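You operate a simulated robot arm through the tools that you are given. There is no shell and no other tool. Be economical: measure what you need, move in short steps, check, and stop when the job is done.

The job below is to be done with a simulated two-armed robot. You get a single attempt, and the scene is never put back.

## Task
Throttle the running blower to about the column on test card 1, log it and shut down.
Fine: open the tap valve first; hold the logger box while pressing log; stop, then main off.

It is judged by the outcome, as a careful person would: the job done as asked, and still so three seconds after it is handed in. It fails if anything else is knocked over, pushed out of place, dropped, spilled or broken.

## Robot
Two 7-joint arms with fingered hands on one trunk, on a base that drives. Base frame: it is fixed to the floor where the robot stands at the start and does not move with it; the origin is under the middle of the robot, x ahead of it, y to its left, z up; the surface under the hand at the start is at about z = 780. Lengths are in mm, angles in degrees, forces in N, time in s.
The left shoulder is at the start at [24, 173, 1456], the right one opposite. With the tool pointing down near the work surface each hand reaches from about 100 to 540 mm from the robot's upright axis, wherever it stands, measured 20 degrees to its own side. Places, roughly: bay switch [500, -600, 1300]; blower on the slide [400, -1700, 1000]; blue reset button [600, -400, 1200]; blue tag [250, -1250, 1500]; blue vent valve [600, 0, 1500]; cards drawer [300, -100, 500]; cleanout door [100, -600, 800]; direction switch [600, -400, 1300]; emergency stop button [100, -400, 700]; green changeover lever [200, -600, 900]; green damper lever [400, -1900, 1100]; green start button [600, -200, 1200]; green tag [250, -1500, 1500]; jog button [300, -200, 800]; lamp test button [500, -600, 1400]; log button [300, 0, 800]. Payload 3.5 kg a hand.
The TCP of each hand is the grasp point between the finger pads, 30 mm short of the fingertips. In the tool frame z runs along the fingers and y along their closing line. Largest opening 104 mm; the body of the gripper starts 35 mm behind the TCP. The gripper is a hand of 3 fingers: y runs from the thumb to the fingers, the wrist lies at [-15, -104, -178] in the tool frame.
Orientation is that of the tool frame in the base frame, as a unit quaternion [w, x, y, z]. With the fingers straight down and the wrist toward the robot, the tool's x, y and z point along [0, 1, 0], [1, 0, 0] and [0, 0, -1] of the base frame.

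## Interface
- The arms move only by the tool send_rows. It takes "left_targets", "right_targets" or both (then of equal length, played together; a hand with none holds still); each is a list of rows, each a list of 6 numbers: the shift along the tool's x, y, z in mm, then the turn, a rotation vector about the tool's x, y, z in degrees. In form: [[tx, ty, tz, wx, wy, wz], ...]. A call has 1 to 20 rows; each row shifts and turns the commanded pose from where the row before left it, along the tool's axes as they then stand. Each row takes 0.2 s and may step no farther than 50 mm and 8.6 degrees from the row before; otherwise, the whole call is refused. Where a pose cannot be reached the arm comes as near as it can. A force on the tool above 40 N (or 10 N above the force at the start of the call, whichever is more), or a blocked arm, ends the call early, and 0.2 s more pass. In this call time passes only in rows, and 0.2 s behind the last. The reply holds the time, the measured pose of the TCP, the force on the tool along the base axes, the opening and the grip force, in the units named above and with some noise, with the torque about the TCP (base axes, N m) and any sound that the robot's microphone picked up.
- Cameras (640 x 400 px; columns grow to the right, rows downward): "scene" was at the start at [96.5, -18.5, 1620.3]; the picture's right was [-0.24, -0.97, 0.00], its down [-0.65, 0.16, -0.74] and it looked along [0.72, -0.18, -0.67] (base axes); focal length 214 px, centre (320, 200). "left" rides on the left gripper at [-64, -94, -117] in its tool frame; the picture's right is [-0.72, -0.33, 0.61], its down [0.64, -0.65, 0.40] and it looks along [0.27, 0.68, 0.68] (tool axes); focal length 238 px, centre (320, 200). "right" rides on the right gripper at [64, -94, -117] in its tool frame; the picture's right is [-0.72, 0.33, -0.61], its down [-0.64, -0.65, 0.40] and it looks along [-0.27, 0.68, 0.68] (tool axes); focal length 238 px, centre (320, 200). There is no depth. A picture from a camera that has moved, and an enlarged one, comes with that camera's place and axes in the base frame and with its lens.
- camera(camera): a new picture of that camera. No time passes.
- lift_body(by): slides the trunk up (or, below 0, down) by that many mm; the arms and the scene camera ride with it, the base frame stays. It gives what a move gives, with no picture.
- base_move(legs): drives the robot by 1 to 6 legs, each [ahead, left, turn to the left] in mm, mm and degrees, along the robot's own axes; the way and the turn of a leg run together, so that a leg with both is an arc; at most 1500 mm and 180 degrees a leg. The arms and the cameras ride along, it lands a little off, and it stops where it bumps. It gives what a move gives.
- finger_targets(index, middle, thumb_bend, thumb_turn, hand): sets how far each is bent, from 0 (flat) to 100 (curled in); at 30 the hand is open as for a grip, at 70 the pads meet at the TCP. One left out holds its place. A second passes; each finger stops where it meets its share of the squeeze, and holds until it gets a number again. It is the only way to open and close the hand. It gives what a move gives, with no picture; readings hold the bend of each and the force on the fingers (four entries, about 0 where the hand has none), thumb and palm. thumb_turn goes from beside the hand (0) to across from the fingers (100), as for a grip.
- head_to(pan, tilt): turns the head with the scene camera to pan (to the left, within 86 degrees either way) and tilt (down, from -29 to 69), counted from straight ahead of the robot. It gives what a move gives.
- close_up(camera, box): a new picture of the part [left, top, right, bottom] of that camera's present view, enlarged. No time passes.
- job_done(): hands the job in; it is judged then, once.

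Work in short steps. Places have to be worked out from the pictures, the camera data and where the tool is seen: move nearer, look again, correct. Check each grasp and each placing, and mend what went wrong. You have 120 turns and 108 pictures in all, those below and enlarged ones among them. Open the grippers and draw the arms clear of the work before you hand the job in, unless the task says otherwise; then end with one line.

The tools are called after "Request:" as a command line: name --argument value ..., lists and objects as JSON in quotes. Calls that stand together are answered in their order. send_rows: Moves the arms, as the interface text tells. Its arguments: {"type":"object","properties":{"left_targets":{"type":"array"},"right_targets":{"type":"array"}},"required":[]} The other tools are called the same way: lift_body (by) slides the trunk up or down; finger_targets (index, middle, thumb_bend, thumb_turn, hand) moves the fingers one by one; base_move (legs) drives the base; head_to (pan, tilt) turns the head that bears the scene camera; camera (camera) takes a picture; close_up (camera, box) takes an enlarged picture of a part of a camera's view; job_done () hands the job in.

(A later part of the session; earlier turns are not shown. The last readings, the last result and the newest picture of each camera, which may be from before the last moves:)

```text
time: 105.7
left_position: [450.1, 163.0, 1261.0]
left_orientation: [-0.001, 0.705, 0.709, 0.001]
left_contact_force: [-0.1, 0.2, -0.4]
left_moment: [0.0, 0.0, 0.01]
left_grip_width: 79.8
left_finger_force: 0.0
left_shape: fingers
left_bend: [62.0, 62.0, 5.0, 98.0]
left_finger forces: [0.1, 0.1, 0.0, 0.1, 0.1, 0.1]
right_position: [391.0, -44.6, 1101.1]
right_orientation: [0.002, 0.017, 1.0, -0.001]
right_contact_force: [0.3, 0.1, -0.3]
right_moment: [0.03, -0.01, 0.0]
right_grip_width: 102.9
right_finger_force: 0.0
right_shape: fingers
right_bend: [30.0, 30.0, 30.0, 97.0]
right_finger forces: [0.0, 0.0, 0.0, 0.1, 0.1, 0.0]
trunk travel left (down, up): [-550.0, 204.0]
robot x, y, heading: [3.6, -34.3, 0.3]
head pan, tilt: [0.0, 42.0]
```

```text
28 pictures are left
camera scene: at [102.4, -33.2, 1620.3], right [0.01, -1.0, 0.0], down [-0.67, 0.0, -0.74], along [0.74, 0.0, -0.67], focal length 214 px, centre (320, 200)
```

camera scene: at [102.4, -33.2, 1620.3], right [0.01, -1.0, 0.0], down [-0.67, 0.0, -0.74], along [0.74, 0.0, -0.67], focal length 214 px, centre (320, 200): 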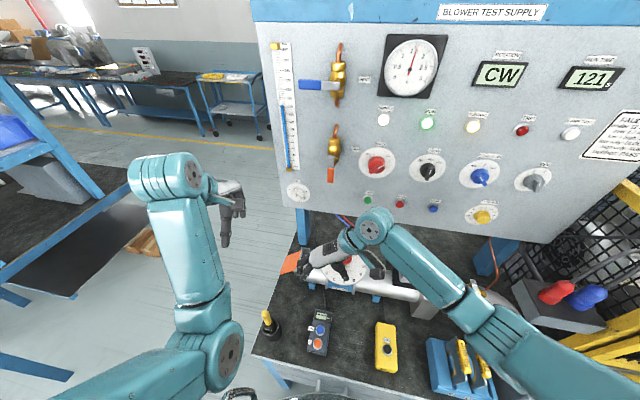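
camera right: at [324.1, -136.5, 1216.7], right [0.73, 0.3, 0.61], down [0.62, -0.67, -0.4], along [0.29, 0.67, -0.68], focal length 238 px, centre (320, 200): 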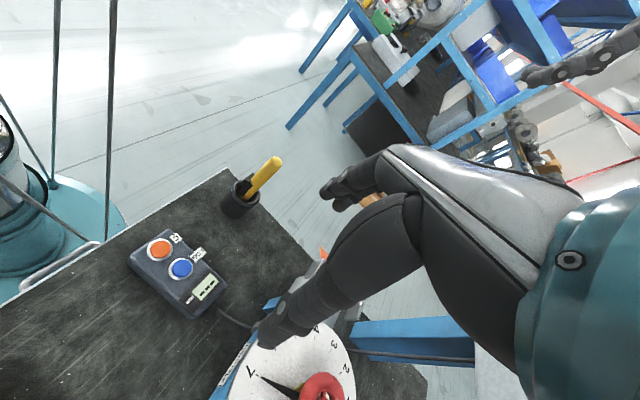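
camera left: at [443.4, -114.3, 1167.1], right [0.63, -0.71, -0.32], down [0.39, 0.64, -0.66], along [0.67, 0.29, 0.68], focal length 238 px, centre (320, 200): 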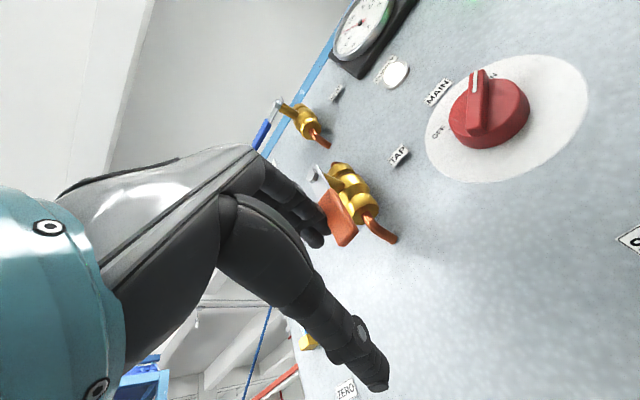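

From the wrist view: LOG ≈[338,-32], C ≈[300,-26], box yawed about -10°. The dial plate blocks the far end, so the right hand will grip the near (C) end. I move over [294,-25], align, and go down to z≈900.

Request:
send_rows --right_targets '[[40, 6, 0, 0, 0, 0], [40, 6, 0, 0, 0, 0], [18, 4, 0, 0, 0, 8], [0, 0, 40, 0, 0, 0], [0, 0, 40, 0, 0, 0], [0, 0, 40, 0, 0, 0], [0, 0, 40, 0, 0, 0], [0, 0, 35, 0, 0, 0]]'

Request:
camera --camera "right"

Request:
close_up --camera "scene" --box '[250, 280, 410, 380]'

```text
time: 107.5
left_position: [451.0, 163.4, 1262.3]
left_orientation: [0.0, 0.705, 0.709, 0.0]
left_contact_force: [0.0, -0.6, 0.5]
left_moment: [0.02, -0.03, 0.03]
left_grip_width: 79.8
left_finger_force: 0.1
left_shape: fingers
left_bend: [62.0, 62.0, 5.0, 98.0]
left_finger forces: [0.1, 0.0, 0.1, 0.1, 0.0, 0.1]
right_position: [292.4, -24.9, 906.8]
right_orientation: [0.001, 0.087, 0.996, 0.0]
right_contact_force: [-0.8, 0.3, -0.5]
right_moment: [-0.05, -0.01, -0.01]
right_grip_width: 102.8
right_finger_force: 0.0
right_shape: fingers
right_bend: [30.0, 30.0, 30.0, 97.0]
right_finger forces: [0.0, 0.0, 0.0, 0.0, 0.0, 0.0]
trunk travel left (down, up): [-550.0, 204.0]
robot x, y, heading: [1.4, -35.4, 0.3]
head pan, tilt: [0.0, 42.0]
```

```text
27 pictures are left
camera right: at [213.8, -107.4, 1022.2], right [0.76, 0.2, 0.62], down [0.52, -0.75, -0.4], along [0.39, 0.63, -0.68], focal length 238 px, centre (320, 200)
```

right: 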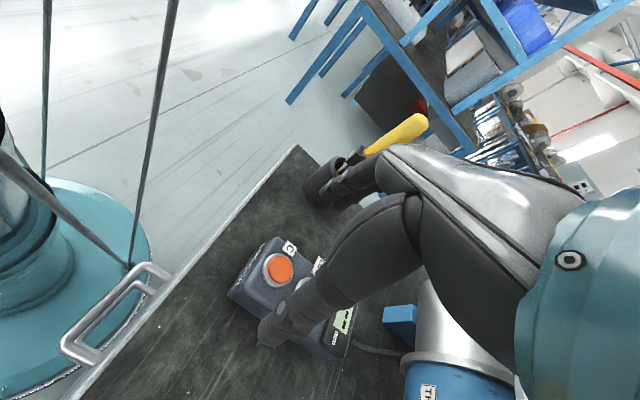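

```text
4.00 times, centred on (330, 330) of scene
camera zoom: at [102.1, -33.1, 1620.4], right [0.01, -1.0, 0.0], down [-0.67, 0.0, -0.74], along [0.74, 0.0, -0.67], focal length 858 px, centre (280, -320)
```

zoom: 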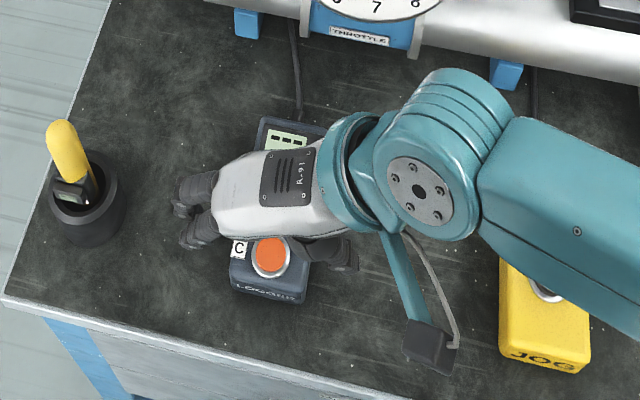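

Alignment with the near end looks good; cup is clear. I descend to z≈817.

Request:
send_rows --right_targets '[[0, 0, 35, 0, 0, 0], [0, 0, 35, 0, 0, 0], [0, 0, 19, 0, 0, 0]]'

Request:
camera --camera "right"

```text
time: 108.3
left_position: [451.6, 164.6, 1261.4]
left_orientation: [0.0, 0.706, 0.709, 0.0]
left_contact_force: [0.3, -0.2, 0.2]
left_moment: [0.0, 0.0, -0.01]
left_grip_width: 80.0
left_finger_force: 0.1
left_shape: fingers
left_bend: [62.0, 62.0, 5.0, 98.0]
left_finger forces: [0.1, 0.0, 0.0, 0.0, 0.0, 0.0]
right_position: [294.3, -23.9, 818.3]
right_orientation: [0.001, 0.087, 0.996, -0.001]
right_contact_force: [1.4, -0.3, -0.2]
right_moment: [0.02, 0.0, -0.03]
right_grip_width: 103.1
right_finger_force: 0.1
right_shape: fingers
right_bend: [30.0, 30.0, 30.0, 97.0]
right_finger forces: [0.0, 0.0, 0.0, 0.1, 0.0, 0.1]
trunk travel left (down, up): [-550.0, 204.0]
robot x, y, heading: [4.6, -36.6, 0.4]
head pan, tilt: [0.0, 42.0]
```

```text
25 pictures are left
camera right: at [214.4, -107.5, 933.5], right [0.76, 0.2, 0.62], down [0.52, -0.76, -0.4], along [0.39, 0.62, -0.68], focal length 238 px, centre (320, 200)
```

right: 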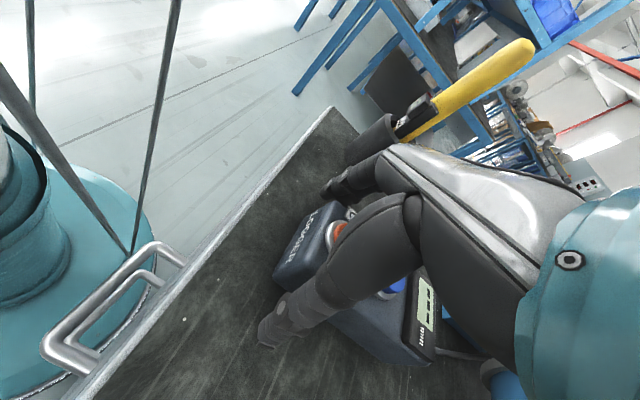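

The box lies between thumb and fingers. I close to hold it.

Request:
finger_targets --hand "right" --index 52 --middle 52 --thumb_bend 52

Request:
finger_targets --hand "left" --index 68 --middle 15 --thumb_bend 5

Request:
camera --camera "right"

```text
time: 109.3
left_position: [450.6, 164.4, 1261.7]
left_orientation: [0.0, 0.706, 0.708, 0.0]
left_contact_force: [-0.5, 0.5, -0.2]
left_moment: [0.01, 0.0, 0.0]
left_grip_width: 79.9
left_finger_force: 0.1
left_shape: fingers
left_bend: [62.0, 62.0, 5.0, 98.0]
left_finger forces: [0.1, 0.0, 0.1, 0.0, 0.0, 0.0]
right_position: [293.6, -25.1, 817.2]
right_orientation: [0.002, 0.088, 0.996, -0.001]
right_contact_force: [1.8, 1.0, -0.2]
right_moment: [0.12, -0.03, 0.02]
right_grip_width: 61.1
right_finger_force: 9.2
right_shape: fingers
right_bend: [47.0, 49.0, 47.0, 97.0]
right_finger forces: [6.5, 3.1, 0.1, 0.1, 8.7, 0.0]
trunk travel left (down, up): [-550.0, 204.0]
robot x, y, heading: [6.3, -35.1, 0.5]
head pan, tilt: [0.0, 42.0]
```

```text
time: 110.3
left_position: [450.5, 163.6, 1262.2]
left_orientation: [0.0, 0.705, 0.709, 0.0]
left_contact_force: [1.0, 0.6, 0.5]
left_moment: [0.02, 0.01, -0.01]
left_grip_width: 72.4
left_finger_force: 0.0
left_shape: fingers
left_bend: [68.0, 15.0, 5.0, 98.0]
left_finger forces: [0.0, 0.0, 0.1, 0.0, 0.1, 0.0]
right_position: [294.0, -25.7, 817.7]
right_orientation: [0.001, 0.087, 0.996, -0.002]
right_contact_force: [0.8, 0.3, -0.3]
right_moment: [0.1, -0.02, 0.05]
right_grip_width: 61.5
right_finger_force: 8.8
right_shape: fingers
right_bend: [47.0, 49.0, 47.0, 97.0]
right_finger forces: [6.5, 3.4, 0.0, 0.1, 8.6, 0.0]
trunk travel left (down, up): [-550.0, 204.0]
robot x, y, heading: [1.1, -34.2, 0.5]
head pan, tilt: [0.0, 42.0]
```

```text
24 pictures are left
camera right: at [214.3, -107.4, 933.9], right [0.76, 0.2, 0.61], down [0.52, -0.76, -0.4], along [0.38, 0.63, -0.68], focal length 238 px, centre (320, 200)
```

right: 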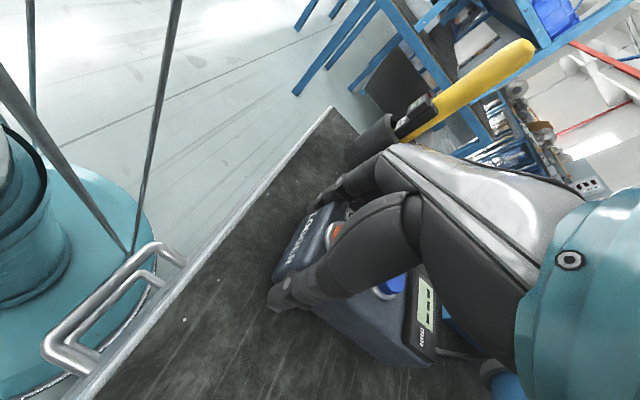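

The box is held (61 mm, force on all digits). Now I draw the left hand back from the panel and yaw it 90° clockwise, index extended, tilted 15°.

Request:
send_rows --left_targets '[[0, -47, 10, 0, 0, 0], [0, -47, 10, 0, 0, 0], [0, 0, 0, 0, 0, 8.2], [0, 0, 0, 0, 0, 8.2], [0, 0, 0, 0, 0, 8.2], [0, 0, 0, 0, 0, 8.2], [0, 0, 0, 0, 0, 8.2], [0, 0, 0, 0, 0, 8.2], [0, 0, 0, 0, 0, 8.2], [0, 0, 0, 0, 0, 8.2], [0, 0, 0, 0, 0, 8.2], [0, 0, 0, 0, 0, 8.2], [0, 0, 0, 0, 0, 8], [0, 0, 0, 0, -7.5, 0], [0, 0, 0, 0, -7.5, 0]]'

Request:
camera --camera "left"

```text
time: 110.9
left_position: [406.3, 220.1, 1297.2]
left_orientation: [0.0, 0.678, 0.727, 0.107]
left_contact_force: [-0.1, -0.9, -0.2]
left_moment: [-0.01, -0.01, -0.01]
left_grip_width: 72.1
left_finger_force: 0.1
left_shape: fingers
left_bend: [68.0, 15.0, 5.0, 98.0]
left_finger forces: [0.0, 0.0, 0.1, 0.0, 0.0, 0.1]
left hand out of reach, approached as far as the arm can: row 2
right_position: [293.6, -25.2, 818.1]
right_orientation: [0.001, 0.088, 0.996, -0.001]
right_contact_force: [-1.6, 0.6, 2.0]
right_moment: [0.12, -0.01, 0.09]
right_grip_width: 61.5
right_finger_force: 8.8
right_shape: fingers
right_bend: [47.0, 49.0, 48.0, 97.0]
right_finger forces: [6.1, 2.9, 0.0, 0.1, 9.2, 0.1]
trunk travel left (down, up): [-550.0, 204.0]
robot x, y, heading: [6.7, -33.3, 0.3]
head pan, tilt: [0.0, 42.0]
stopped in row 2 (left hand): the arm was blocked; the commanded pose is now the measured one
```

```text
23 pictures are left
camera left: at [301.4, 133.2, 1387.7], right [-0.17, -0.63, -0.76], down [-0.64, 0.66, -0.4], along [0.75, 0.41, -0.52], focal length 238 px, centre (320, 200)
```

left: 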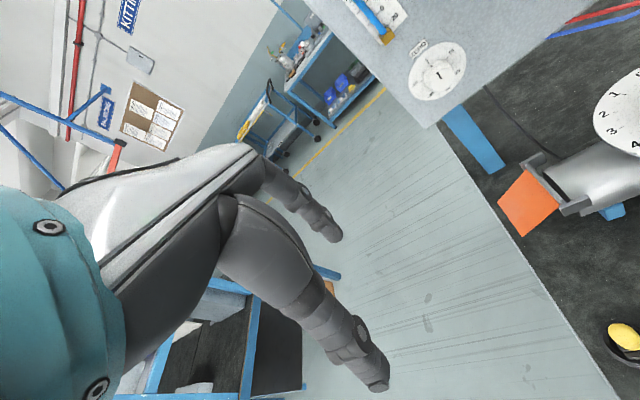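

The left arm folded up against its limit; I lower it while straightening the orientation, then turn it.

Request:
send_rows --left_targets '[[0, 10, 30, 4.4, -4.4, 2], [0, 10, 30, 4.4, -4.4, 2], [0, 0, 40, 0, 0, 0], [0, 0, 40, 0, 0, 0], [0, 0, 20, 0, 0, 0], [0, 0, 0, 0, 0, 8.2], [0, 0, 0, 0, 0, 8.2], [0, 0, 0, 0, 0, 8.2], [0, 0, 0, 0, 0, 8.2], [0, 0, 0, 0, 0, 8.2], [0, 0, 0, 0, 0, 8.2]]'

Request:
camera --camera "scene"

```text
time: 113.3
left_position: [431.9, 225.4, 1138.8]
left_orientation: [0.003, 0.938, 0.346, -0.004]
left_contact_force: [0.3, 0.5, 1.0]
left_moment: [-0.01, 0.01, 0.0]
left_grip_width: 72.0
left_finger_force: 0.1
left_shape: fingers
left_bend: [68.0, 15.0, 5.0, 98.0]
left_finger forces: [0.1, 0.0, 0.0, 0.0, 0.1, 0.1]
right_position: [293.7, -26.1, 817.8]
right_orientation: [0.001, 0.088, 0.996, -0.003]
right_contact_force: [-0.7, -1.1, 1.5]
right_moment: [0.09, -0.03, 0.05]
right_grip_width: 61.1
right_finger_force: 9.0
right_shape: fingers
right_bend: [47.0, 49.0, 48.0, 97.0]
right_finger forces: [6.0, 2.8, 0.1, 0.0, 9.3, 0.0]
trunk travel left (down, up): [-550.0, 204.0]
robot x, y, heading: [2.7, -37.7, 0.4]
head pan, tilt: [0.0, 42.0]
```

```text
22 pictures are left
camera scene: at [101.9, -32.9, 1620.4], right [0.01, -1.0, 0.0], down [-0.67, 0.0, -0.74], along [0.74, 0.0, -0.67], focal length 214 px, centre (320, 200)
```

scene: 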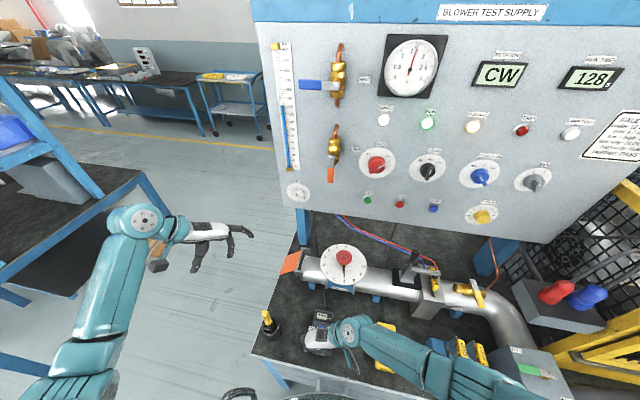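

Free now. I complete the yaw to 90°, move over the LOG button at z≈1000 and tilt 15°.

Request:
send_rows --left_targets '[[0, 0, 0, 0, 0, 8.1], [0, 0, 0, 0, 0, 8.1], [0, 0, 0, 0, 0, 8.1], [0, 0, 0, 0, 0, 8.1], [0, 0, 0, 0, 0, 8.1], [-11, 37, 20, 0, 0, 0], [-11, 37, 20, 0, 0, 0], [-11, 37, 20, 0, 0, 0], [-11, 37, 20, 0, 0, 0], [-11, 37, 20, 0, 0, 0], [-11, 37, 20, 0, 0, 0], [-10, 37, 20, 0, 0, 0], [0, 0, 0, 0, -7.5, 0], [0, 0, 0, 0, -7.5, 0]]'

Request:
camera --camera "left"

Request:
close_up --camera "scene" --box '[240, 230, 400, 370]'

```text
time: 116.3
left_position: [355.2, -35.4, 1002.4]
left_orientation: [0.004, 0.991, 0.001, -0.133]
left_contact_force: [0.4, 0.3, 1.2]
left_moment: [-0.01, -0.01, -0.01]
left_grip_width: 72.3
left_finger_force: 0.1
left_shape: fingers
left_bend: [68.0, 15.0, 5.0, 98.0]
left_finger forces: [0.0, 0.1, 0.0, 0.0, 0.0, 0.0]
right_position: [292.3, -25.5, 818.1]
right_orientation: [0.002, 0.086, 0.996, -0.001]
right_contact_force: [-0.9, 0.4, 1.7]
right_moment: [0.13, -0.02, 0.03]
right_grip_width: 61.1
right_finger_force: 9.1
right_shape: fingers
right_bend: [47.0, 49.0, 48.0, 97.0]
right_finger forces: [6.1, 3.1, 0.1, 0.0, 9.2, 0.0]
trunk travel left (down, up): [-550.0, 204.0]
robot x, y, heading: [4.1, -36.7, 0.3]
head pan, tilt: [0.0, 42.0]
```

```text
21 pictures are left
camera left: at [324.5, 58.4, 1131.1], right [-0.86, 0.32, -0.41], down [0.51, 0.65, -0.56], along [0.08, -0.69, -0.72], focal length 238 px, centre (320, 200)
```

left: 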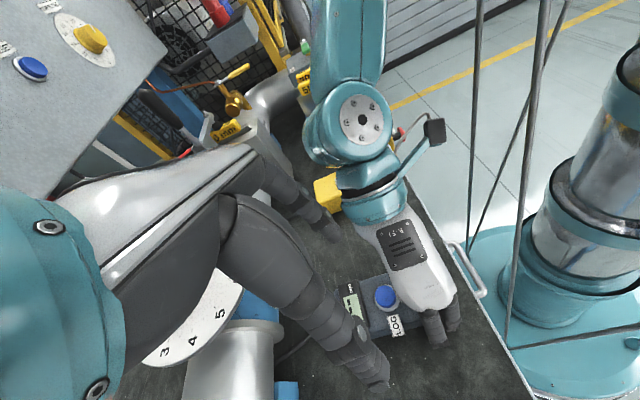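

```text
2.86 times, centred on (320, 300) of scene
camera zoom: at [102.0, -33.8, 1620.4], right [0.01, -1.0, 0.0], down [-0.67, 0.0, -0.74], along [0.74, 0.0, -0.67], focal length 613 px, centre (320, -86)
```

zoom: 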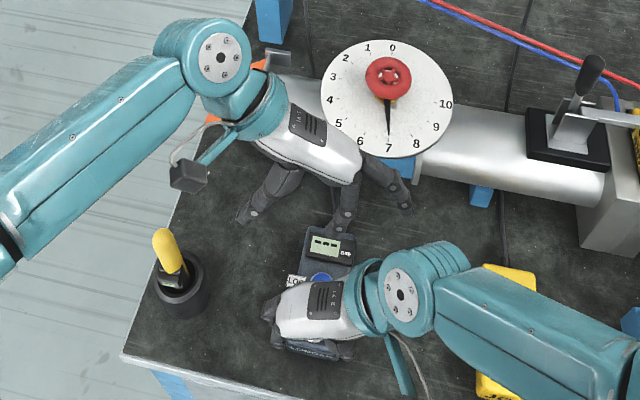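

LOG ≈[343,-37]; index tip is over it within a few mm. I lower 100 mm straight down and check.

Request:
send_rows --left_targets '[[9, 0, 32, 0, 0, 0], [9, 0, 32, 0, 0, 0], [8, 0, 33, 0, 0, 0]]'

Request:
camera --camera "left"

Request:
close_up --camera "scene" --box '[280, 290, 360, 360]'

```text
time: 117.1
left_position: [354.6, -35.9, 900.6]
left_orientation: [0.003, 0.991, -0.001, -0.133]
left_contact_force: [-0.1, 0.2, -0.7]
left_moment: [-0.01, -0.02, 0.02]
left_grip_width: 72.1
left_finger_force: 0.1
left_shape: fingers
left_bend: [68.0, 15.0, 5.0, 98.0]
left_finger forces: [0.0, 0.1, 0.0, 0.0, 0.0, 0.0]
right_position: [293.6, -25.2, 819.4]
right_orientation: [0.002, 0.087, 0.996, -0.001]
right_contact_force: [0.0, 0.3, 0.7]
right_moment: [0.12, -0.02, 0.0]
right_grip_width: 61.2
right_finger_force: 9.3
right_shape: fingers
right_bend: [47.0, 49.0, 48.0, 97.0]
right_finger forces: [6.3, 3.0, 0.1, 0.0, 9.0, 0.0]
trunk travel left (down, up): [-550.0, 204.0]
robot x, y, heading: [4.8, -32.2, 0.5]
head pan, tilt: [0.0, 42.0]
```

```text
19 pictures are left
camera left: at [324.2, 58.1, 1030.6], right [-0.86, 0.32, -0.41], down [0.51, 0.65, -0.56], along [0.08, -0.69, -0.72], focal length 238 px, centre (320, 200)
```

left: 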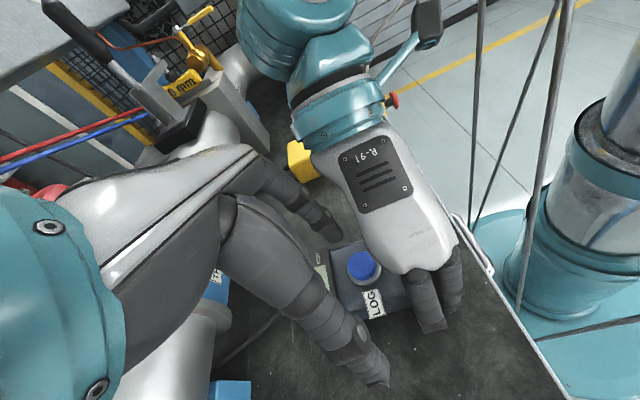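

```text
5.71 times, centred on (320, 325) of scene
camera zoom: at [102.1, -34.0, 1620.4], right [0.01, -1.0, 0.0], down [-0.67, 0.0, -0.74], along [0.74, 0.0, -0.67], focal length 1226 px, centre (320, -514)
```

zoom: 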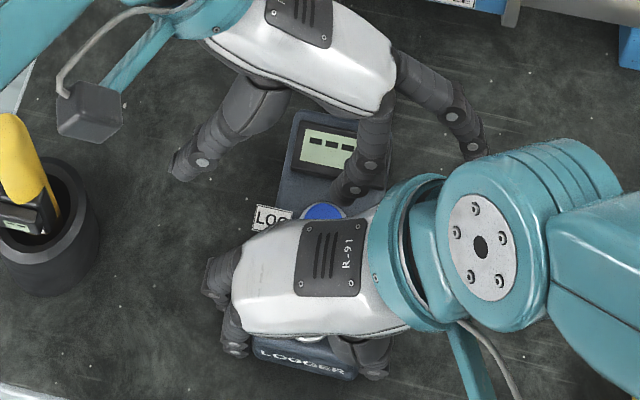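

Index tip is at about [344,-52]; the button at [343,-38]. I shift 13 mm toward +y and lower 38 mm.

Request:
send_rows --left_targets '[[0, -13, 0, 0, 0, 0], [5, 0, 18, 0, 0, 0], [5, 0, 18, 0, 0, 0]]'

Request:
camera --camera "left"

Request:
close_up --camera "scene" --box '[280, 290, 360, 360]'

```text
time: 117.9
left_position: [355.6, -24.0, 873.5]
left_orientation: [0.005, 0.991, 0.0, -0.13]
left_contact_force: [-0.2, -0.8, -0.2]
left_moment: [-0.01, -0.02, -0.03]
left_grip_width: 72.1
left_finger_force: 0.0
left_shape: fingers
left_bend: [68.0, 15.0, 5.0, 98.0]
left_finger forces: [0.1, 0.1, 0.0, 0.0, 0.0, 0.1]
left hand out of reach, approached as far as the arm can: row 3
right_position: [292.7, -25.3, 817.8]
right_orientation: [0.002, 0.087, 0.996, -0.002]
right_contact_force: [-0.5, -1.0, 0.2]
right_moment: [0.07, -0.04, 0.01]
right_grip_width: 61.1
right_finger_force: 9.5
right_shape: fingers
right_bend: [47.0, 49.0, 48.0, 97.0]
right_finger forces: [6.1, 2.7, 0.0, 0.0, 9.3, 0.0]
trunk travel left (down, up): [-550.0, 204.0]
robot x, y, heading: [3.2, -33.9, 0.3]
head pan, tilt: [0.0, 42.0]
```

```text
17 pictures are left
camera left: at [324.5, 71.6, 1003.0], right [-0.85, 0.32, -0.41], down [0.51, 0.65, -0.56], along [0.08, -0.69, -0.72], focal length 238 px, centre (320, 200)
```

left: 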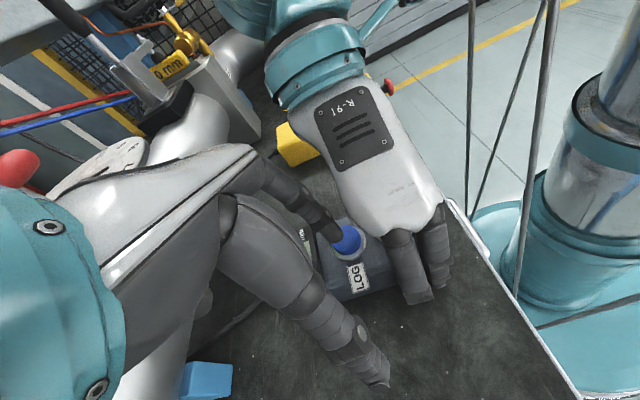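

```text
5.71 times, centred on (320, 325) of scene
camera zoom: at [101.5, -32.9, 1620.4], right [0.01, -1.0, 0.0], down [-0.67, 0.0, -0.74], along [0.74, 0.0, -0.67], focal length 1226 px, centre (320, -514)
```

zoom: 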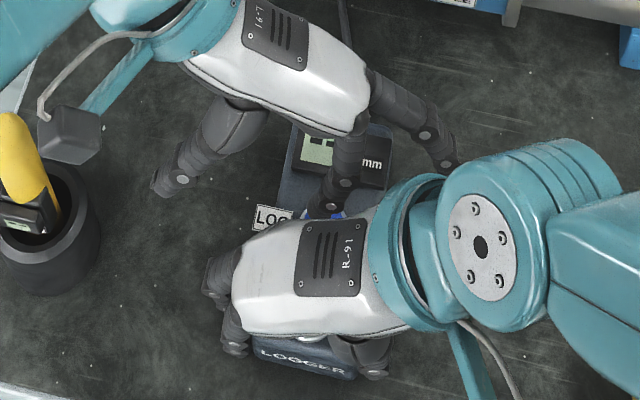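

The left arm is at its downward limit; I must lower the trunk. I open the right hand, raise both hands 70 mm, lower the trunk 70 mm, and regrip.

Request:
finger_targets --hand "right" --index 30 --middle 30 --thumb_bend 30

Request:
send_rows --left_targets '[[-9, 0, -34, 0, 0, 0], [-9, 0, -34, 0, 0, 0]]' --right_targets '[[0, 0, -35, 0, 0, 0], [0, 0, -35, 0, 0, 0]]'

Request:
lift_body --by -70

Request:
camera --camera "left"

```text
time: 118.9
left_position: [355.7, -23.5, 873.8]
left_orientation: [0.004, 0.991, 0.001, -0.133]
left_contact_force: [-1.1, 0.1, -1.0]
left_moment: [-0.03, 0.01, 0.01]
left_grip_width: 72.0
left_finger_force: 0.0
left_shape: fingers
left_bend: [68.0, 15.0, 5.0, 98.0]
left_finger forces: [0.1, 0.0, 0.1, 0.1, 0.1, 0.0]
right_position: [292.4, -25.1, 817.1]
right_orientation: [0.001, 0.087, 0.996, -0.002]
right_contact_force: [-0.6, -0.6, 0.0]
right_moment: [-0.01, 0.02, 0.01]
right_grip_width: 102.4
right_finger_force: 0.0
right_shape: fingers
right_bend: [30.0, 30.0, 30.0, 97.0]
right_finger forces: [0.0, 0.0, 0.0, 0.1, 0.1, 0.1]
trunk travel left (down, up): [-550.0, 204.0]
robot x, y, heading: [5.8, -40.7, 0.4]
head pan, tilt: [0.0, 42.0]
```

```text
time: 119.5
left_position: [354.4, -22.3, 943.3]
left_orientation: [0.002, 0.991, 0.001, -0.133]
left_contact_force: [-0.4, -0.2, -0.1]
left_moment: [0.02, 0.01, 0.05]
left_grip_width: 72.1
left_finger_force: 0.0
left_shape: fingers
left_bend: [68.0, 15.0, 5.0, 98.0]
left_finger forces: [0.0, 0.0, 0.0, 0.0, 0.0, 0.1]
right_position: [293.9, -25.7, 887.5]
right_orientation: [0.001, 0.089, 0.996, -0.002]
right_contact_force: [-0.8, 0.2, 0.0]
right_moment: [0.01, 0.03, -0.02]
right_grip_width: 102.8
right_finger_force: 0.1
right_shape: fingers
right_bend: [30.0, 30.0, 30.0, 97.0]
right_finger forces: [0.0, 0.0, 0.0, 0.0, 0.0, 0.1]
trunk travel left (down, up): [-550.0, 204.0]
robot x, y, heading: [2.7, -35.4, 0.1]
head pan, tilt: [0.0, 42.0]
```

```text
time: 120.6
left_position: [355.2, -22.8, 872.6]
left_orientation: [0.004, 0.991, 0.001, -0.13]
left_contact_force: [0.4, 0.2, 0.5]
left_moment: [0.02, -0.02, -0.01]
left_grip_width: 72.3
left_finger_force: 0.1
left_shape: fingers
left_bend: [68.0, 15.0, 5.0, 98.0]
left_finger forces: [0.0, 0.1, 0.0, 0.0, 0.1, 0.0]
right_position: [293.1, -24.9, 816.6]
right_orientation: [0.002, 0.087, 0.996, -0.001]
right_contact_force: [-0.1, 0.5, 0.1]
right_moment: [0.02, 0.03, -0.01]
right_grip_width: 102.6
right_finger_force: 0.0
right_shape: fingers
right_bend: [30.0, 30.0, 30.0, 97.0]
right_finger forces: [0.1, 0.1, 0.1, 0.0, 0.0, 0.0]
trunk travel left (down, up): [-480.0, 274.0]
robot x, y, heading: [5.8, -36.1, 0.2]
head pan, tilt: [0.0, 42.0]
```

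```text
15 pictures are left
camera left: at [324.3, 71.8, 1002.7], right [-0.86, 0.32, -0.41], down [0.51, 0.65, -0.56], along [0.08, -0.69, -0.72], focal length 238 px, centre (320, 200)
```

left: 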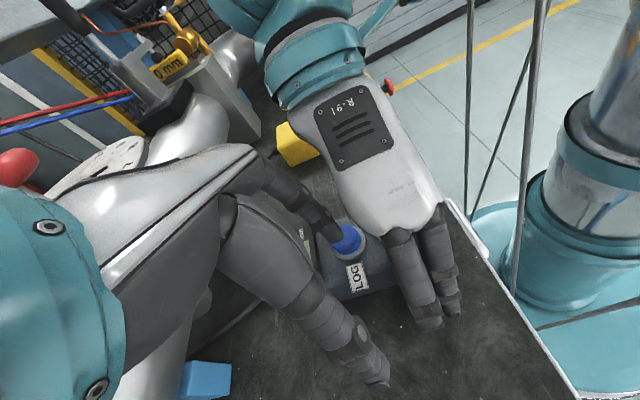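

Everything is back in place, tip ≈[342,-41] above the button ≈[339,-41]. I regrip the box.

Request:
finger_targets --hand "right" --index 52 --middle 52 --thumb_bend 52

Request:
send_rows --left_targets '[[-1, 0, 8, 0, 0, 0], [1, 0, 6, 0, 0, 0]]'

Request:
close_up --camera "left" --box '[260, 180, 420, 300]'

```text
time: 121.6
left_position: [354.5, -22.1, 872.9]
left_orientation: [0.004, 0.991, 0.0, -0.133]
left_contact_force: [0.6, -0.8, -0.7]
left_moment: [0.01, -0.02, -0.04]
left_grip_width: 72.0
left_finger_force: 0.0
left_shape: fingers
left_bend: [68.0, 15.0, 5.0, 98.0]
left_finger forces: [0.0, 0.1, 0.0, 0.1, 0.0, 0.1]
right_position: [293.3, -26.5, 819.1]
right_orientation: [0.002, 0.087, 0.996, -0.001]
right_contact_force: [-0.3, 0.2, 1.4]
right_moment: [0.11, -0.05, 0.03]
right_grip_width: 61.1
right_finger_force: 9.2
right_shape: fingers
right_bend: [47.0, 49.0, 47.0, 97.0]
right_finger forces: [6.3, 3.2, 0.0, 0.0, 8.9, 0.0]
trunk travel left (down, up): [-480.0, 274.0]
robot x, y, heading: [1.1, -34.9, 0.3]
head pan, tilt: [0.0, 42.0]
```

```text
time: 122.2
left_position: [352.2, -23.7, 860.9]
left_orientation: [0.006, 0.991, 0.001, -0.131]
left_contact_force: [1.1, -1.4, 12.8]
left_moment: [-0.19, 0.12, 0.03]
left_grip_width: 70.4
left_finger_force: 6.7
left_shape: fingers
left_bend: [69.0, 15.0, 5.0, 98.0]
left_finger forces: [13.1, 0.0, 0.0, 0.0, 0.0, 0.0]
right_position: [293.0, -26.0, 817.5]
right_orientation: [0.002, 0.087, 0.996, -0.002]
right_contact_force: [1.3, 1.7, 0.9]
right_moment: [0.11, -0.01, 0.03]
right_grip_width: 61.4
right_finger_force: 9.3
right_shape: fingers
right_bend: [47.0, 49.0, 47.0, 97.0]
right_finger forces: [6.9, 3.3, 0.0, 0.0, 8.2, 0.0]
trunk travel left (down, up): [-480.0, 274.0]
robot x, y, heading: [6.6, -35.2, 0.2]
head pan, tilt: [0.0, 42.0]
heard: click
```

```text
3.33 times, centred on (340, 240) of left
camera zoom: at [321.4, 71.0, 990.3], right [-0.85, 0.32, -0.41], down [0.51, 0.65, -0.56], along [0.08, -0.69, -0.72], focal length 794 px, centre (253, 67)
```

zoom: 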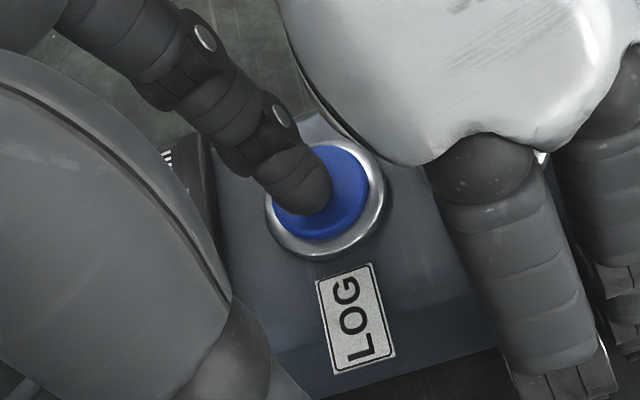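

A click: the log button is pressed with the box held. I lift the left hand off and check the display.

Request:
send_rows --left_targets '[[-5, 0, -19, 0, 0, 0], [-9, 0, -34, 0, 0, 0], [-10, 0, -38, 0, 0, 0], [-10, 0, -38, 0, 0, 0]]'

Request:
close_up --camera "scene" --box '[280, 270, 360, 340]'

Request:
camera --camera "left"

```text
time: 123.2
left_position: [353.1, -21.8, 992.8]
left_orientation: [0.004, 0.991, 0.001, -0.132]
left_contact_force: [-0.6, 0.3, -0.1]
left_moment: [0.01, -0.02, 0.02]
left_grip_width: 71.7
left_finger_force: 0.0
left_shape: fingers
left_bend: [68.0, 15.0, 5.0, 98.0]
left_finger forces: [0.0, 0.0, 0.1, 0.1, 0.0, 0.0]
right_position: [293.3, -25.9, 818.0]
right_orientation: [0.002, 0.087, 0.996, -0.002]
right_contact_force: [0.1, -0.1, 1.0]
right_moment: [0.09, -0.04, 0.03]
right_grip_width: 61.5
right_finger_force: 9.6
right_shape: fingers
right_bend: [47.0, 49.0, 47.0, 97.0]
right_finger forces: [6.3, 3.0, 0.0, 0.1, 8.9, 0.0]
trunk travel left (down, up): [-480.0, 274.0]
robot x, y, heading: [5.6, -38.5, 0.5]
head pan, tilt: [0.0, 42.0]
```

```text
5.71 times, centred on (320, 305) of scene
camera zoom: at [109.7, -33.1, 1550.1], right [0.01, -1.0, 0.0], down [-0.67, 0.0, -0.74], along [0.74, 0.0, -0.67], focal length 1226 px, centre (320, -400)
```

zoom: 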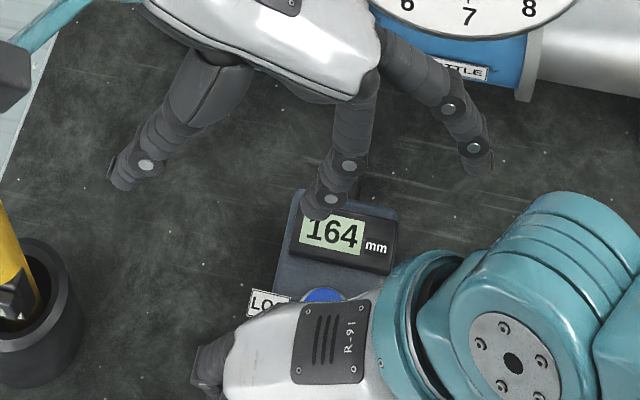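

```text
12 pictures are left
camera left: at [321.8, 72.4, 1122.2], right [-0.86, 0.32, -0.41], down [0.51, 0.65, -0.56], along [0.08, -0.69, -0.72], focal length 238 px, centre (320, 200)
```

left: 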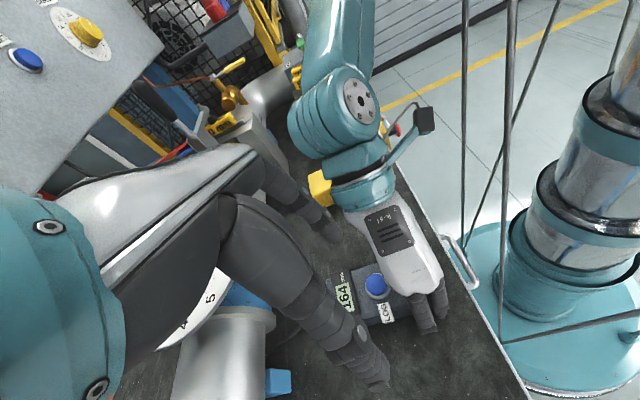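

The display shows 164 mm logged. I move the left hand up and away to the left, release the box and raise the right hand.

Request:
send_rows --left_targets '[[-8, -30, -30, 0, 0, 0], [-8, -40, -25, 0, 0, 0], [0, -45, -10, 0, 0, 0], [0, -45, 0, 0, 0, 0], [0, -45, 0, 0, 0, 0]]'

Request:
finger_targets --hand "right" --index 30 --middle 30 --thumb_bend 30

Request:
send_rows --right_targets '[[0, 0, -30, 0, 0, 0], [0, 0, -45, 0, 0, 0], [0, 0, -45, 0, 0, 0], [0, 0, -45, 0, 0, 0], [0, 0, -45, 0, 0, 0], [0, 0, -45, 0, 0, 0]]'

Request:
lift_body --by 70

Request:
camera --camera "scene"

```text
time: 124.4
left_position: [353.7, 184.3, 1059.7]
left_orientation: [0.005, 0.991, 0.0, -0.131]
left_contact_force: [-0.1, 0.6, 0.1]
left_moment: [0.01, 0.0, 0.01]
left_grip_width: 72.0
left_finger_force: 0.1
left_shape: fingers
left_bend: [68.0, 15.0, 5.0, 98.0]
left_finger forces: [0.0, 0.0, 0.1, 0.0, 0.0, 0.0]
right_position: [293.3, -25.5, 818.3]
right_orientation: [0.001, 0.087, 0.996, -0.002]
right_contact_force: [0.0, 0.3, 1.7]
right_moment: [0.14, -0.01, 0.03]
right_grip_width: 61.5
right_finger_force: 8.9
right_shape: fingers
right_bend: [47.0, 49.0, 48.0, 97.0]
right_finger forces: [6.3, 3.0, 0.0, 0.0, 9.2, 0.0]
trunk travel left (down, up): [-480.0, 274.0]
robot x, y, heading: [1.6, -39.6, 0.5]
head pan, tilt: [0.0, 42.0]
```

```text
time: 125.4
left_position: [354.4, 185.0, 1059.9]
left_orientation: [0.003, 0.991, 0.0, -0.132]
left_contact_force: [-0.2, 0.2, -0.8]
left_moment: [0.01, -0.01, -0.04]
left_grip_width: 72.0
left_finger_force: 0.1
left_shape: fingers
left_bend: [68.0, 15.0, 5.0, 98.0]
left_finger forces: [0.0, 0.1, 0.0, 0.0, 0.0, 0.0]
right_position: [293.4, -25.4, 817.4]
right_orientation: [0.002, 0.087, 0.996, -0.001]
right_contact_force: [0.0, -0.7, -0.3]
right_moment: [-0.03, -0.01, 0.01]
right_grip_width: 102.7
right_finger_force: 0.0
right_shape: fingers
right_bend: [30.0, 30.0, 30.0, 97.0]
right_finger forces: [0.0, 0.0, 0.0, 0.0, 0.0, 0.0]
trunk travel left (down, up): [-480.0, 274.0]
robot x, y, heading: [5.1, -33.1, 0.2]
head pan, tilt: [0.0, 42.0]
```

```text
time: 126.8
left_position: [355.0, 184.3, 1058.5]
left_orientation: [0.004, 0.991, 0.0, -0.132]
left_contact_force: [0.8, 0.6, 0.2]
left_moment: [-0.04, -0.01, 0.0]
left_grip_width: 71.9
left_finger_force: 0.1
left_shape: fingers
left_bend: [68.0, 15.0, 5.0, 98.0]
left_finger forces: [0.1, 0.0, 0.1, 0.1, 0.0, 0.0]
right_position: [291.7, -25.0, 1072.7]
right_orientation: [0.002, 0.088, 0.996, -0.002]
right_contact_force: [-0.4, -0.1, -0.3]
right_moment: [-0.02, -0.04, 0.03]
right_grip_width: 102.8
right_finger_force: 0.1
right_shape: fingers
right_bend: [30.0, 30.0, 30.0, 97.0]
right_finger forces: [0.0, 0.0, 0.1, 0.0, 0.1, 0.0]
trunk travel left (down, up): [-480.0, 274.0]
robot x, y, heading: [1.1, -32.0, 0.5]
head pan, tilt: [0.0, 42.0]
```

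```text
time: 127.9
left_position: [354.0, 185.4, 1128.8]
left_orientation: [0.004, 0.991, 0.0, -0.133]
left_contact_force: [-0.3, -0.9, 0.3]
left_moment: [0.02, -0.02, 0.01]
left_grip_width: 71.8
left_finger_force: 0.0
left_shape: fingers
left_bend: [68.0, 15.0, 5.0, 98.0]
left_finger forces: [0.0, 0.0, 0.0, 0.0, 0.0, 0.0]
right_position: [292.3, -24.1, 1142.6]
right_orientation: [0.001, 0.087, 0.996, -0.002]
right_contact_force: [-0.7, 0.0, -0.4]
right_moment: [0.0, -0.02, -0.05]
right_grip_width: 102.8
right_finger_force: 0.1
right_shape: fingers
right_bend: [30.0, 30.0, 30.0, 97.0]
right_finger forces: [0.0, 0.0, 0.0, 0.1, 0.0, 0.0]
trunk travel left (down, up): [-550.0, 204.0]
robot x, y, heading: [1.8, -34.9, 0.6]
head pan, tilt: [0.0, 42.0]
```

```text
11 pictures are left
camera scene: at [102.1, -33.2, 1620.3], right [0.01, -1.0, 0.0], down [-0.67, 0.0, -0.74], along [0.74, 0.0, -0.67], focal length 214 px, centre (320, 200)
```

scene: 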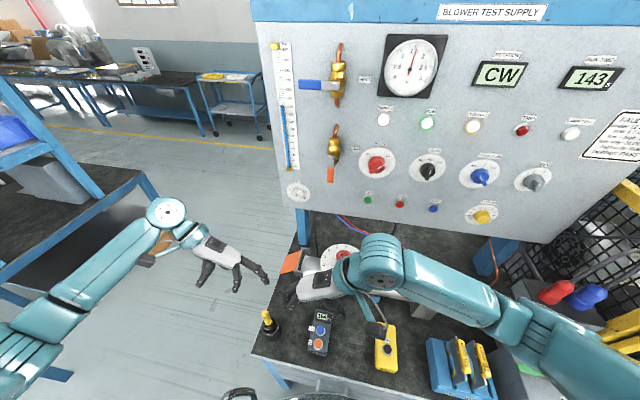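

Logger undisturbed. I close the right fingertips together, move right in front of the STOP button (≈[608,-290,1152]) and pitch the hand forward.

Request:
finger_targets --hand "right" --index 70 --middle 70 --thumb_bend 69

Request:
send_rows --right_targets '[[-24.5, -34.3, -4, 0, 0, 0], [-24.5, -34.3, -4, 0, 0, 0], [-24.5, -34.3, -4, 0, 0, 0], [-24.5, -34.3, -4, 0, 0, 0], [-24.5, -34.3, -4, 0, 0, 0], [-24.5, -34.3, -4, 0, 0, 0], [-24.5, -34.3, -4, 0, 0, 0], [0, 0, 0, -1.4, -8.06, 0], [0, 0, 0, -1.4, -8.06, 0], [0, 0, 0, -1.4, -8.06, 0], [0, 0, 0, -1.4, -8.06, 0], [0, 0, 0, -1.4, -8.06, 0], [0, 0, 0, -1.4, -8.06, 0], [0, 0, 0, -1.4, -8.06, 0], [0, 0, 0, -1.4, -8.06, 0], [0, 0, 0, -1.4, -8.06, 0], [0, 0, 0, -1.4, -8.06, 0], [0, 0, 0, -1.4, -8.06, 0]]'

Request:
camera --camera "right"

```text
time: 128.9
left_position: [354.3, 184.9, 1127.6]
left_orientation: [0.004, 0.991, 0.0, -0.133]
left_contact_force: [-0.5, -0.4, -0.1]
left_moment: [0.0, 0.04, 0.01]
left_grip_width: 72.0
left_finger_force: 0.1
left_shape: fingers
left_bend: [68.0, 15.0, 5.0, 98.0]
left_finger forces: [0.0, 0.0, 0.0, 0.1, 0.0, 0.0]
right_position: [293.5, -24.0, 1143.5]
right_orientation: [0.002, 0.087, 0.996, -0.003]
right_contact_force: [0.3, -0.3, -0.5]
right_moment: [0.0, 0.02, -0.02]
right_grip_width: 2.7
right_finger_force: 0.1
right_shape: fingers
right_bend: [70.0, 70.0, 69.0, 97.0]
right_finger forces: [0.1, 0.0, 0.1, 0.0, 0.1, 0.0]
trunk travel left (down, up): [-550.0, 204.0]
robot x, y, heading: [4.6, -36.3, 0.5]
head pan, tilt: [0.0, 42.0]
```

```text
time: 132.7
left_position: [354.1, 184.0, 1128.8]
left_orientation: [0.003, 0.991, 0.001, -0.132]
left_contact_force: [-0.6, -0.2, -0.3]
left_moment: [0.03, 0.01, 0.0]
left_grip_width: 71.9
left_finger_force: 0.1
left_shape: fingers
left_bend: [68.0, 15.0, 5.0, 98.0]
left_finger forces: [0.1, 0.0, 0.0, 0.0, 0.0, 0.0]
right_position: [418.8, -291.1, 1172.2]
right_orientation: [0.706, 0.06, 0.703, 0.059]
right_contact_force: [0.6, 0.4, -0.3]
right_moment: [0.0, 0.02, 0.04]
right_grip_width: 2.4
right_finger_force: 0.1
right_shape: fingers
right_bend: [70.0, 70.0, 69.0, 97.0]
right_finger forces: [0.0, 0.0, 0.0, 0.0, 0.0, 0.0]
trunk travel left (down, up): [-550.0, 204.0]
robot x, y, heading: [3.9, -37.7, 0.3]
head pan, tilt: [0.0, 42.0]
```

```text
10 pictures are left
camera right: at [302.9, -373.5, 1092.0], right [-0.62, 0.2, 0.76], down [0.4, -0.75, 0.52], along [0.68, 0.63, 0.38], focal length 238 px, centre (320, 200)
```

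right: 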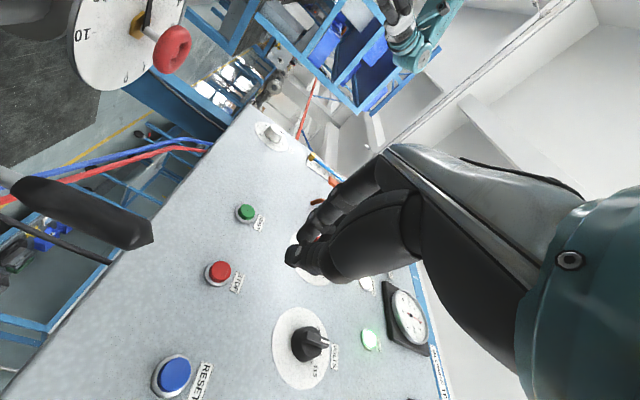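

STOP seen at about [608,-283,1153]; my fingertips are ~13 mm too high. I lower 13 and advance 135 mm.

Request:
send_rows --right_targets '[[13, 1, 0, 0, 0, 0], [0, 0, 45, 0, 0, 0], [0, 0, 45, 0, 0, 0], [0, 0, 42, 0, 0, 0]]'

Request:
camera --camera "right"

```text
time: 133.7
left_position: [355.2, 184.1, 1127.7]
left_orientation: [0.003, 0.991, 0.0, -0.132]
left_contact_force: [0.2, 0.6, -0.7]
left_moment: [0.02, 0.04, 0.0]
left_grip_width: 71.8
left_finger_force: 0.0
left_shape: fingers
left_bend: [68.0, 15.0, 5.0, 98.0]
left_finger forces: [0.0, 0.0, 0.0, 0.0, 0.0, 0.0]
right_position: [552.9, -288.3, 1158.9]
right_orientation: [0.705, 0.06, 0.704, 0.058]
right_contact_force: [-0.1, 0.2, 0.8]
right_moment: [0.0, -0.02, 0.02]
right_grip_width: 2.5
right_finger_force: 0.1
right_shape: fingers
right_bend: [70.0, 70.0, 69.0, 97.0]
right_finger forces: [0.0, 0.0, 0.1, 0.0, 0.0, 0.0]
trunk travel left (down, up): [-550.0, 204.0]
robot x, y, heading: [0.5, -36.0, 0.3]
head pan, tilt: [0.0, 42.0]
```

```text
9 pictures are left
camera right: at [436.4, -371.4, 1078.9], right [-0.61, 0.2, 0.76], down [0.4, -0.75, 0.52], along [0.68, 0.63, 0.38], focal length 238 px, centre (320, 200)
```

right: 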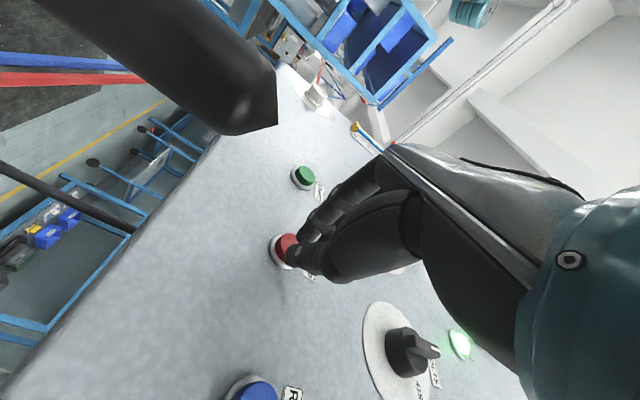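

Button lies right ahead of the fingertips. I push forward in small steps until it presses.

Request:
send_rows --right_targets '[[0, 0, 10, 0, 0, 0], [0, 0, 8, 0, 0, 0], [0, 0, 6, 0, 0, 0]]'

```text
time: 134.5
left_position: [351.2, 183.3, 1130.4]
left_orientation: [0.004, 0.991, 0.0, -0.131]
left_contact_force: [-0.1, -0.3, 1.0]
left_moment: [-0.02, 0.02, -0.01]
left_grip_width: 72.0
left_finger_force: 0.0
left_shape: fingers
left_bend: [68.0, 15.0, 5.0, 98.0]
left_finger forces: [0.0, 0.1, 0.1, 0.0, 0.1, 0.1]
right_position: [570.2, -287.4, 1159.5]
right_orientation: [0.705, 0.06, 0.704, 0.06]
right_contact_force: [-26.9, -0.7, -1.2]
right_moment: [-0.03, 0.27, -0.07]
right_grip_width: 2.9
right_finger_force: 13.4
right_shape: fingers
right_bend: [70.0, 70.0, 69.0, 98.0]
right_finger forces: [13.7, 0.0, 0.1, 0.0, 14.0, 0.0]
trunk travel left (down, up): [-550.0, 204.0]
robot x, y, heading: [0.7, -35.2, 0.3]
head pan, tilt: [0.0, 42.0]
heard: click
```

Click heard. I back off and check that the run lamp is out.

Request:
send_rows --right_targets '[[0, 0, -40, 0, 0, 0], [0, 0, -45, 0, 0, 0], [0, 0, -45, 0, 0, 0]]'

Request:
close_up --camera "scene" --box '[320, 30, 520, 220]'

```text
time: 135.3
left_position: [353.4, 183.7, 1128.6]
left_orientation: [0.003, 0.991, 0.0, -0.131]
left_contact_force: [-1.0, 0.0, 0.7]
left_moment: [-0.02, 0.01, -0.03]
left_grip_width: 71.8
left_finger_force: 0.1
left_shape: fingers
left_bend: [68.0, 15.0, 5.0, 98.0]
left_finger forces: [0.0, 0.0, 0.0, 0.0, 0.1, 0.0]
right_position: [444.6, -287.3, 1160.4]
right_orientation: [0.706, 0.06, 0.703, 0.059]
right_contact_force: [-0.2, -0.1, 0.0]
right_moment: [0.01, 0.02, 0.0]
right_grip_width: 2.4
right_finger_force: 0.1
right_shape: fingers
right_bend: [70.0, 70.0, 69.0, 97.0]
right_finger forces: [0.0, 0.1, 0.1, 0.1, 0.0, 0.0]
trunk travel left (down, up): [-550.0, 204.0]
robot x, y, heading: [1.0, -37.3, 0.5]
head pan, tilt: [0.0, 42.0]
```

```text
2.11 times, centred on (420, 125) of scene
camera zoom: at [101.4, -33.2, 1620.4], right [0.01, -1.0, 0.0], down [-0.67, 0.0, -0.74], along [0.74, 0.0, -0.67], focal length 452 px, centre (110, 358)
```

zoom: 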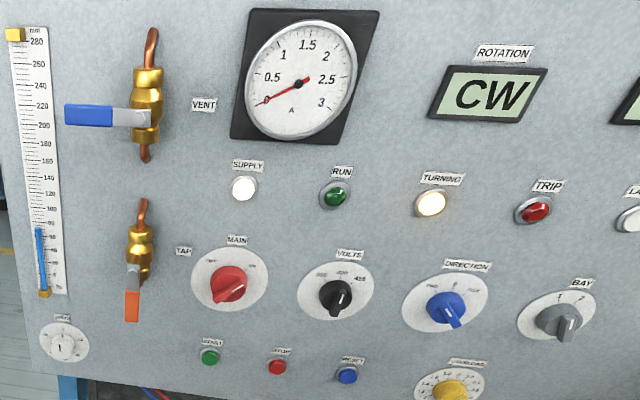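

RUN lamp is out, motor current zero; it coasts down. Next MAIN at ≈[600,-189,1296]. I move the right hand in front of it, roll to be across the knob's bar, and open.

Request:
send_rows --right_targets '[[-29.3, 30, 14, 0, 0, 0], [-29.3, 30, 14, 0, 0, 0], [-29.3, 30, 14, 0, 0, 0], [-29.3, 30, 14, 0, 0, 0], [0, 0, 0, 0, 0, 7.5], [0, 0, 0, 0, 0, 7.5], [0, 0, 0, 0, 0, 7.5], [0, 0, 0, 0, 0, 7.5], [0, 0, 0, 0, 0, 7.5]]'

Request:
finger_targets --hand "right" --index 35 --middle 35 --thumb_bend 35

Request:
camera --camera "right"

```text
time: 137.3
left_position: [353.4, 183.2, 1128.6]
left_orientation: [0.003, 0.991, 0.001, -0.133]
left_contact_force: [-0.1, -0.5, 0.8]
left_moment: [0.0, 0.02, 0.01]
left_grip_width: 72.0
left_finger_force: 0.2
left_shape: fingers
left_bend: [68.0, 15.0, 5.0, 98.0]
left_finger forces: [0.0, 0.1, 0.0, 0.0, 0.1, 0.0]
right_position: [501.3, -189.3, 1295.8]
right_orientation: [0.649, 0.284, 0.647, 0.283]
right_contact_force: [0.1, -0.3, 0.2]
right_moment: [0.0, -0.01, -0.04]
right_grip_width: 2.1
right_finger_force: 0.1
right_shape: fingers
right_bend: [70.0, 70.0, 69.0, 97.0]
right_finger forces: [0.0, 0.0, 0.0, 0.0, 0.0, 0.0]
trunk travel left (down, up): [-550.0, 204.0]
robot x, y, heading: [-1.4, -32.7, 0.1]
head pan, tilt: [0.0, 42.0]
```

```text
time: 138.3
left_position: [354.1, 183.4, 1128.1]
left_orientation: [0.003, 0.991, 0.001, -0.132]
left_contact_force: [0.7, 0.0, -0.6]
left_moment: [0.01, -0.02, -0.01]
left_grip_width: 71.9
left_finger_force: 0.1
left_shape: fingers
left_bend: [68.0, 15.0, 5.0, 98.0]
left_finger forces: [0.0, 0.1, 0.1, 0.0, 0.0, 0.0]
right_position: [501.5, -189.7, 1296.3]
right_orientation: [0.649, 0.284, 0.647, 0.283]
right_contact_force: [0.0, -0.2, -0.8]
right_moment: [-0.01, 0.01, -0.01]
right_grip_width: 90.2
right_finger_force: 0.0
right_shape: fingers
right_bend: [35.0, 35.0, 35.0, 97.0]
right_finger forces: [0.0, 0.1, 0.0, 0.1, 0.0, 0.0]
trunk travel left (down, up): [-550.0, 204.0]
robot x, y, heading: [2.1, -32.2, 0.4]
head pan, tilt: [0.0, 42.0]
```

```text
7 pictures are left
camera right: at [385.4, -206.9, 1181.6], right [-0.62, -0.3, 0.73], down [0.4, -0.91, -0.04], along [0.68, 0.27, 0.69], focal length 238 px, centre (320, 200)
```

right: 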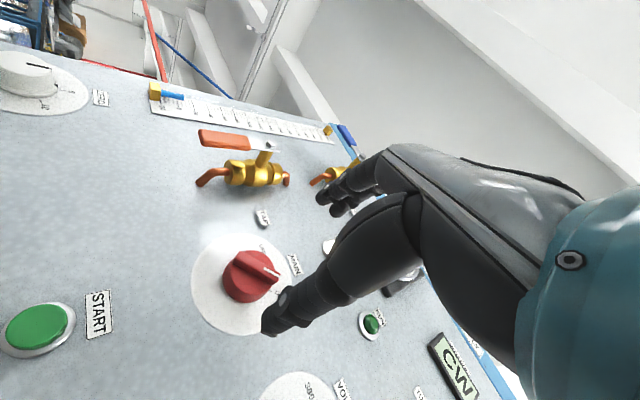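

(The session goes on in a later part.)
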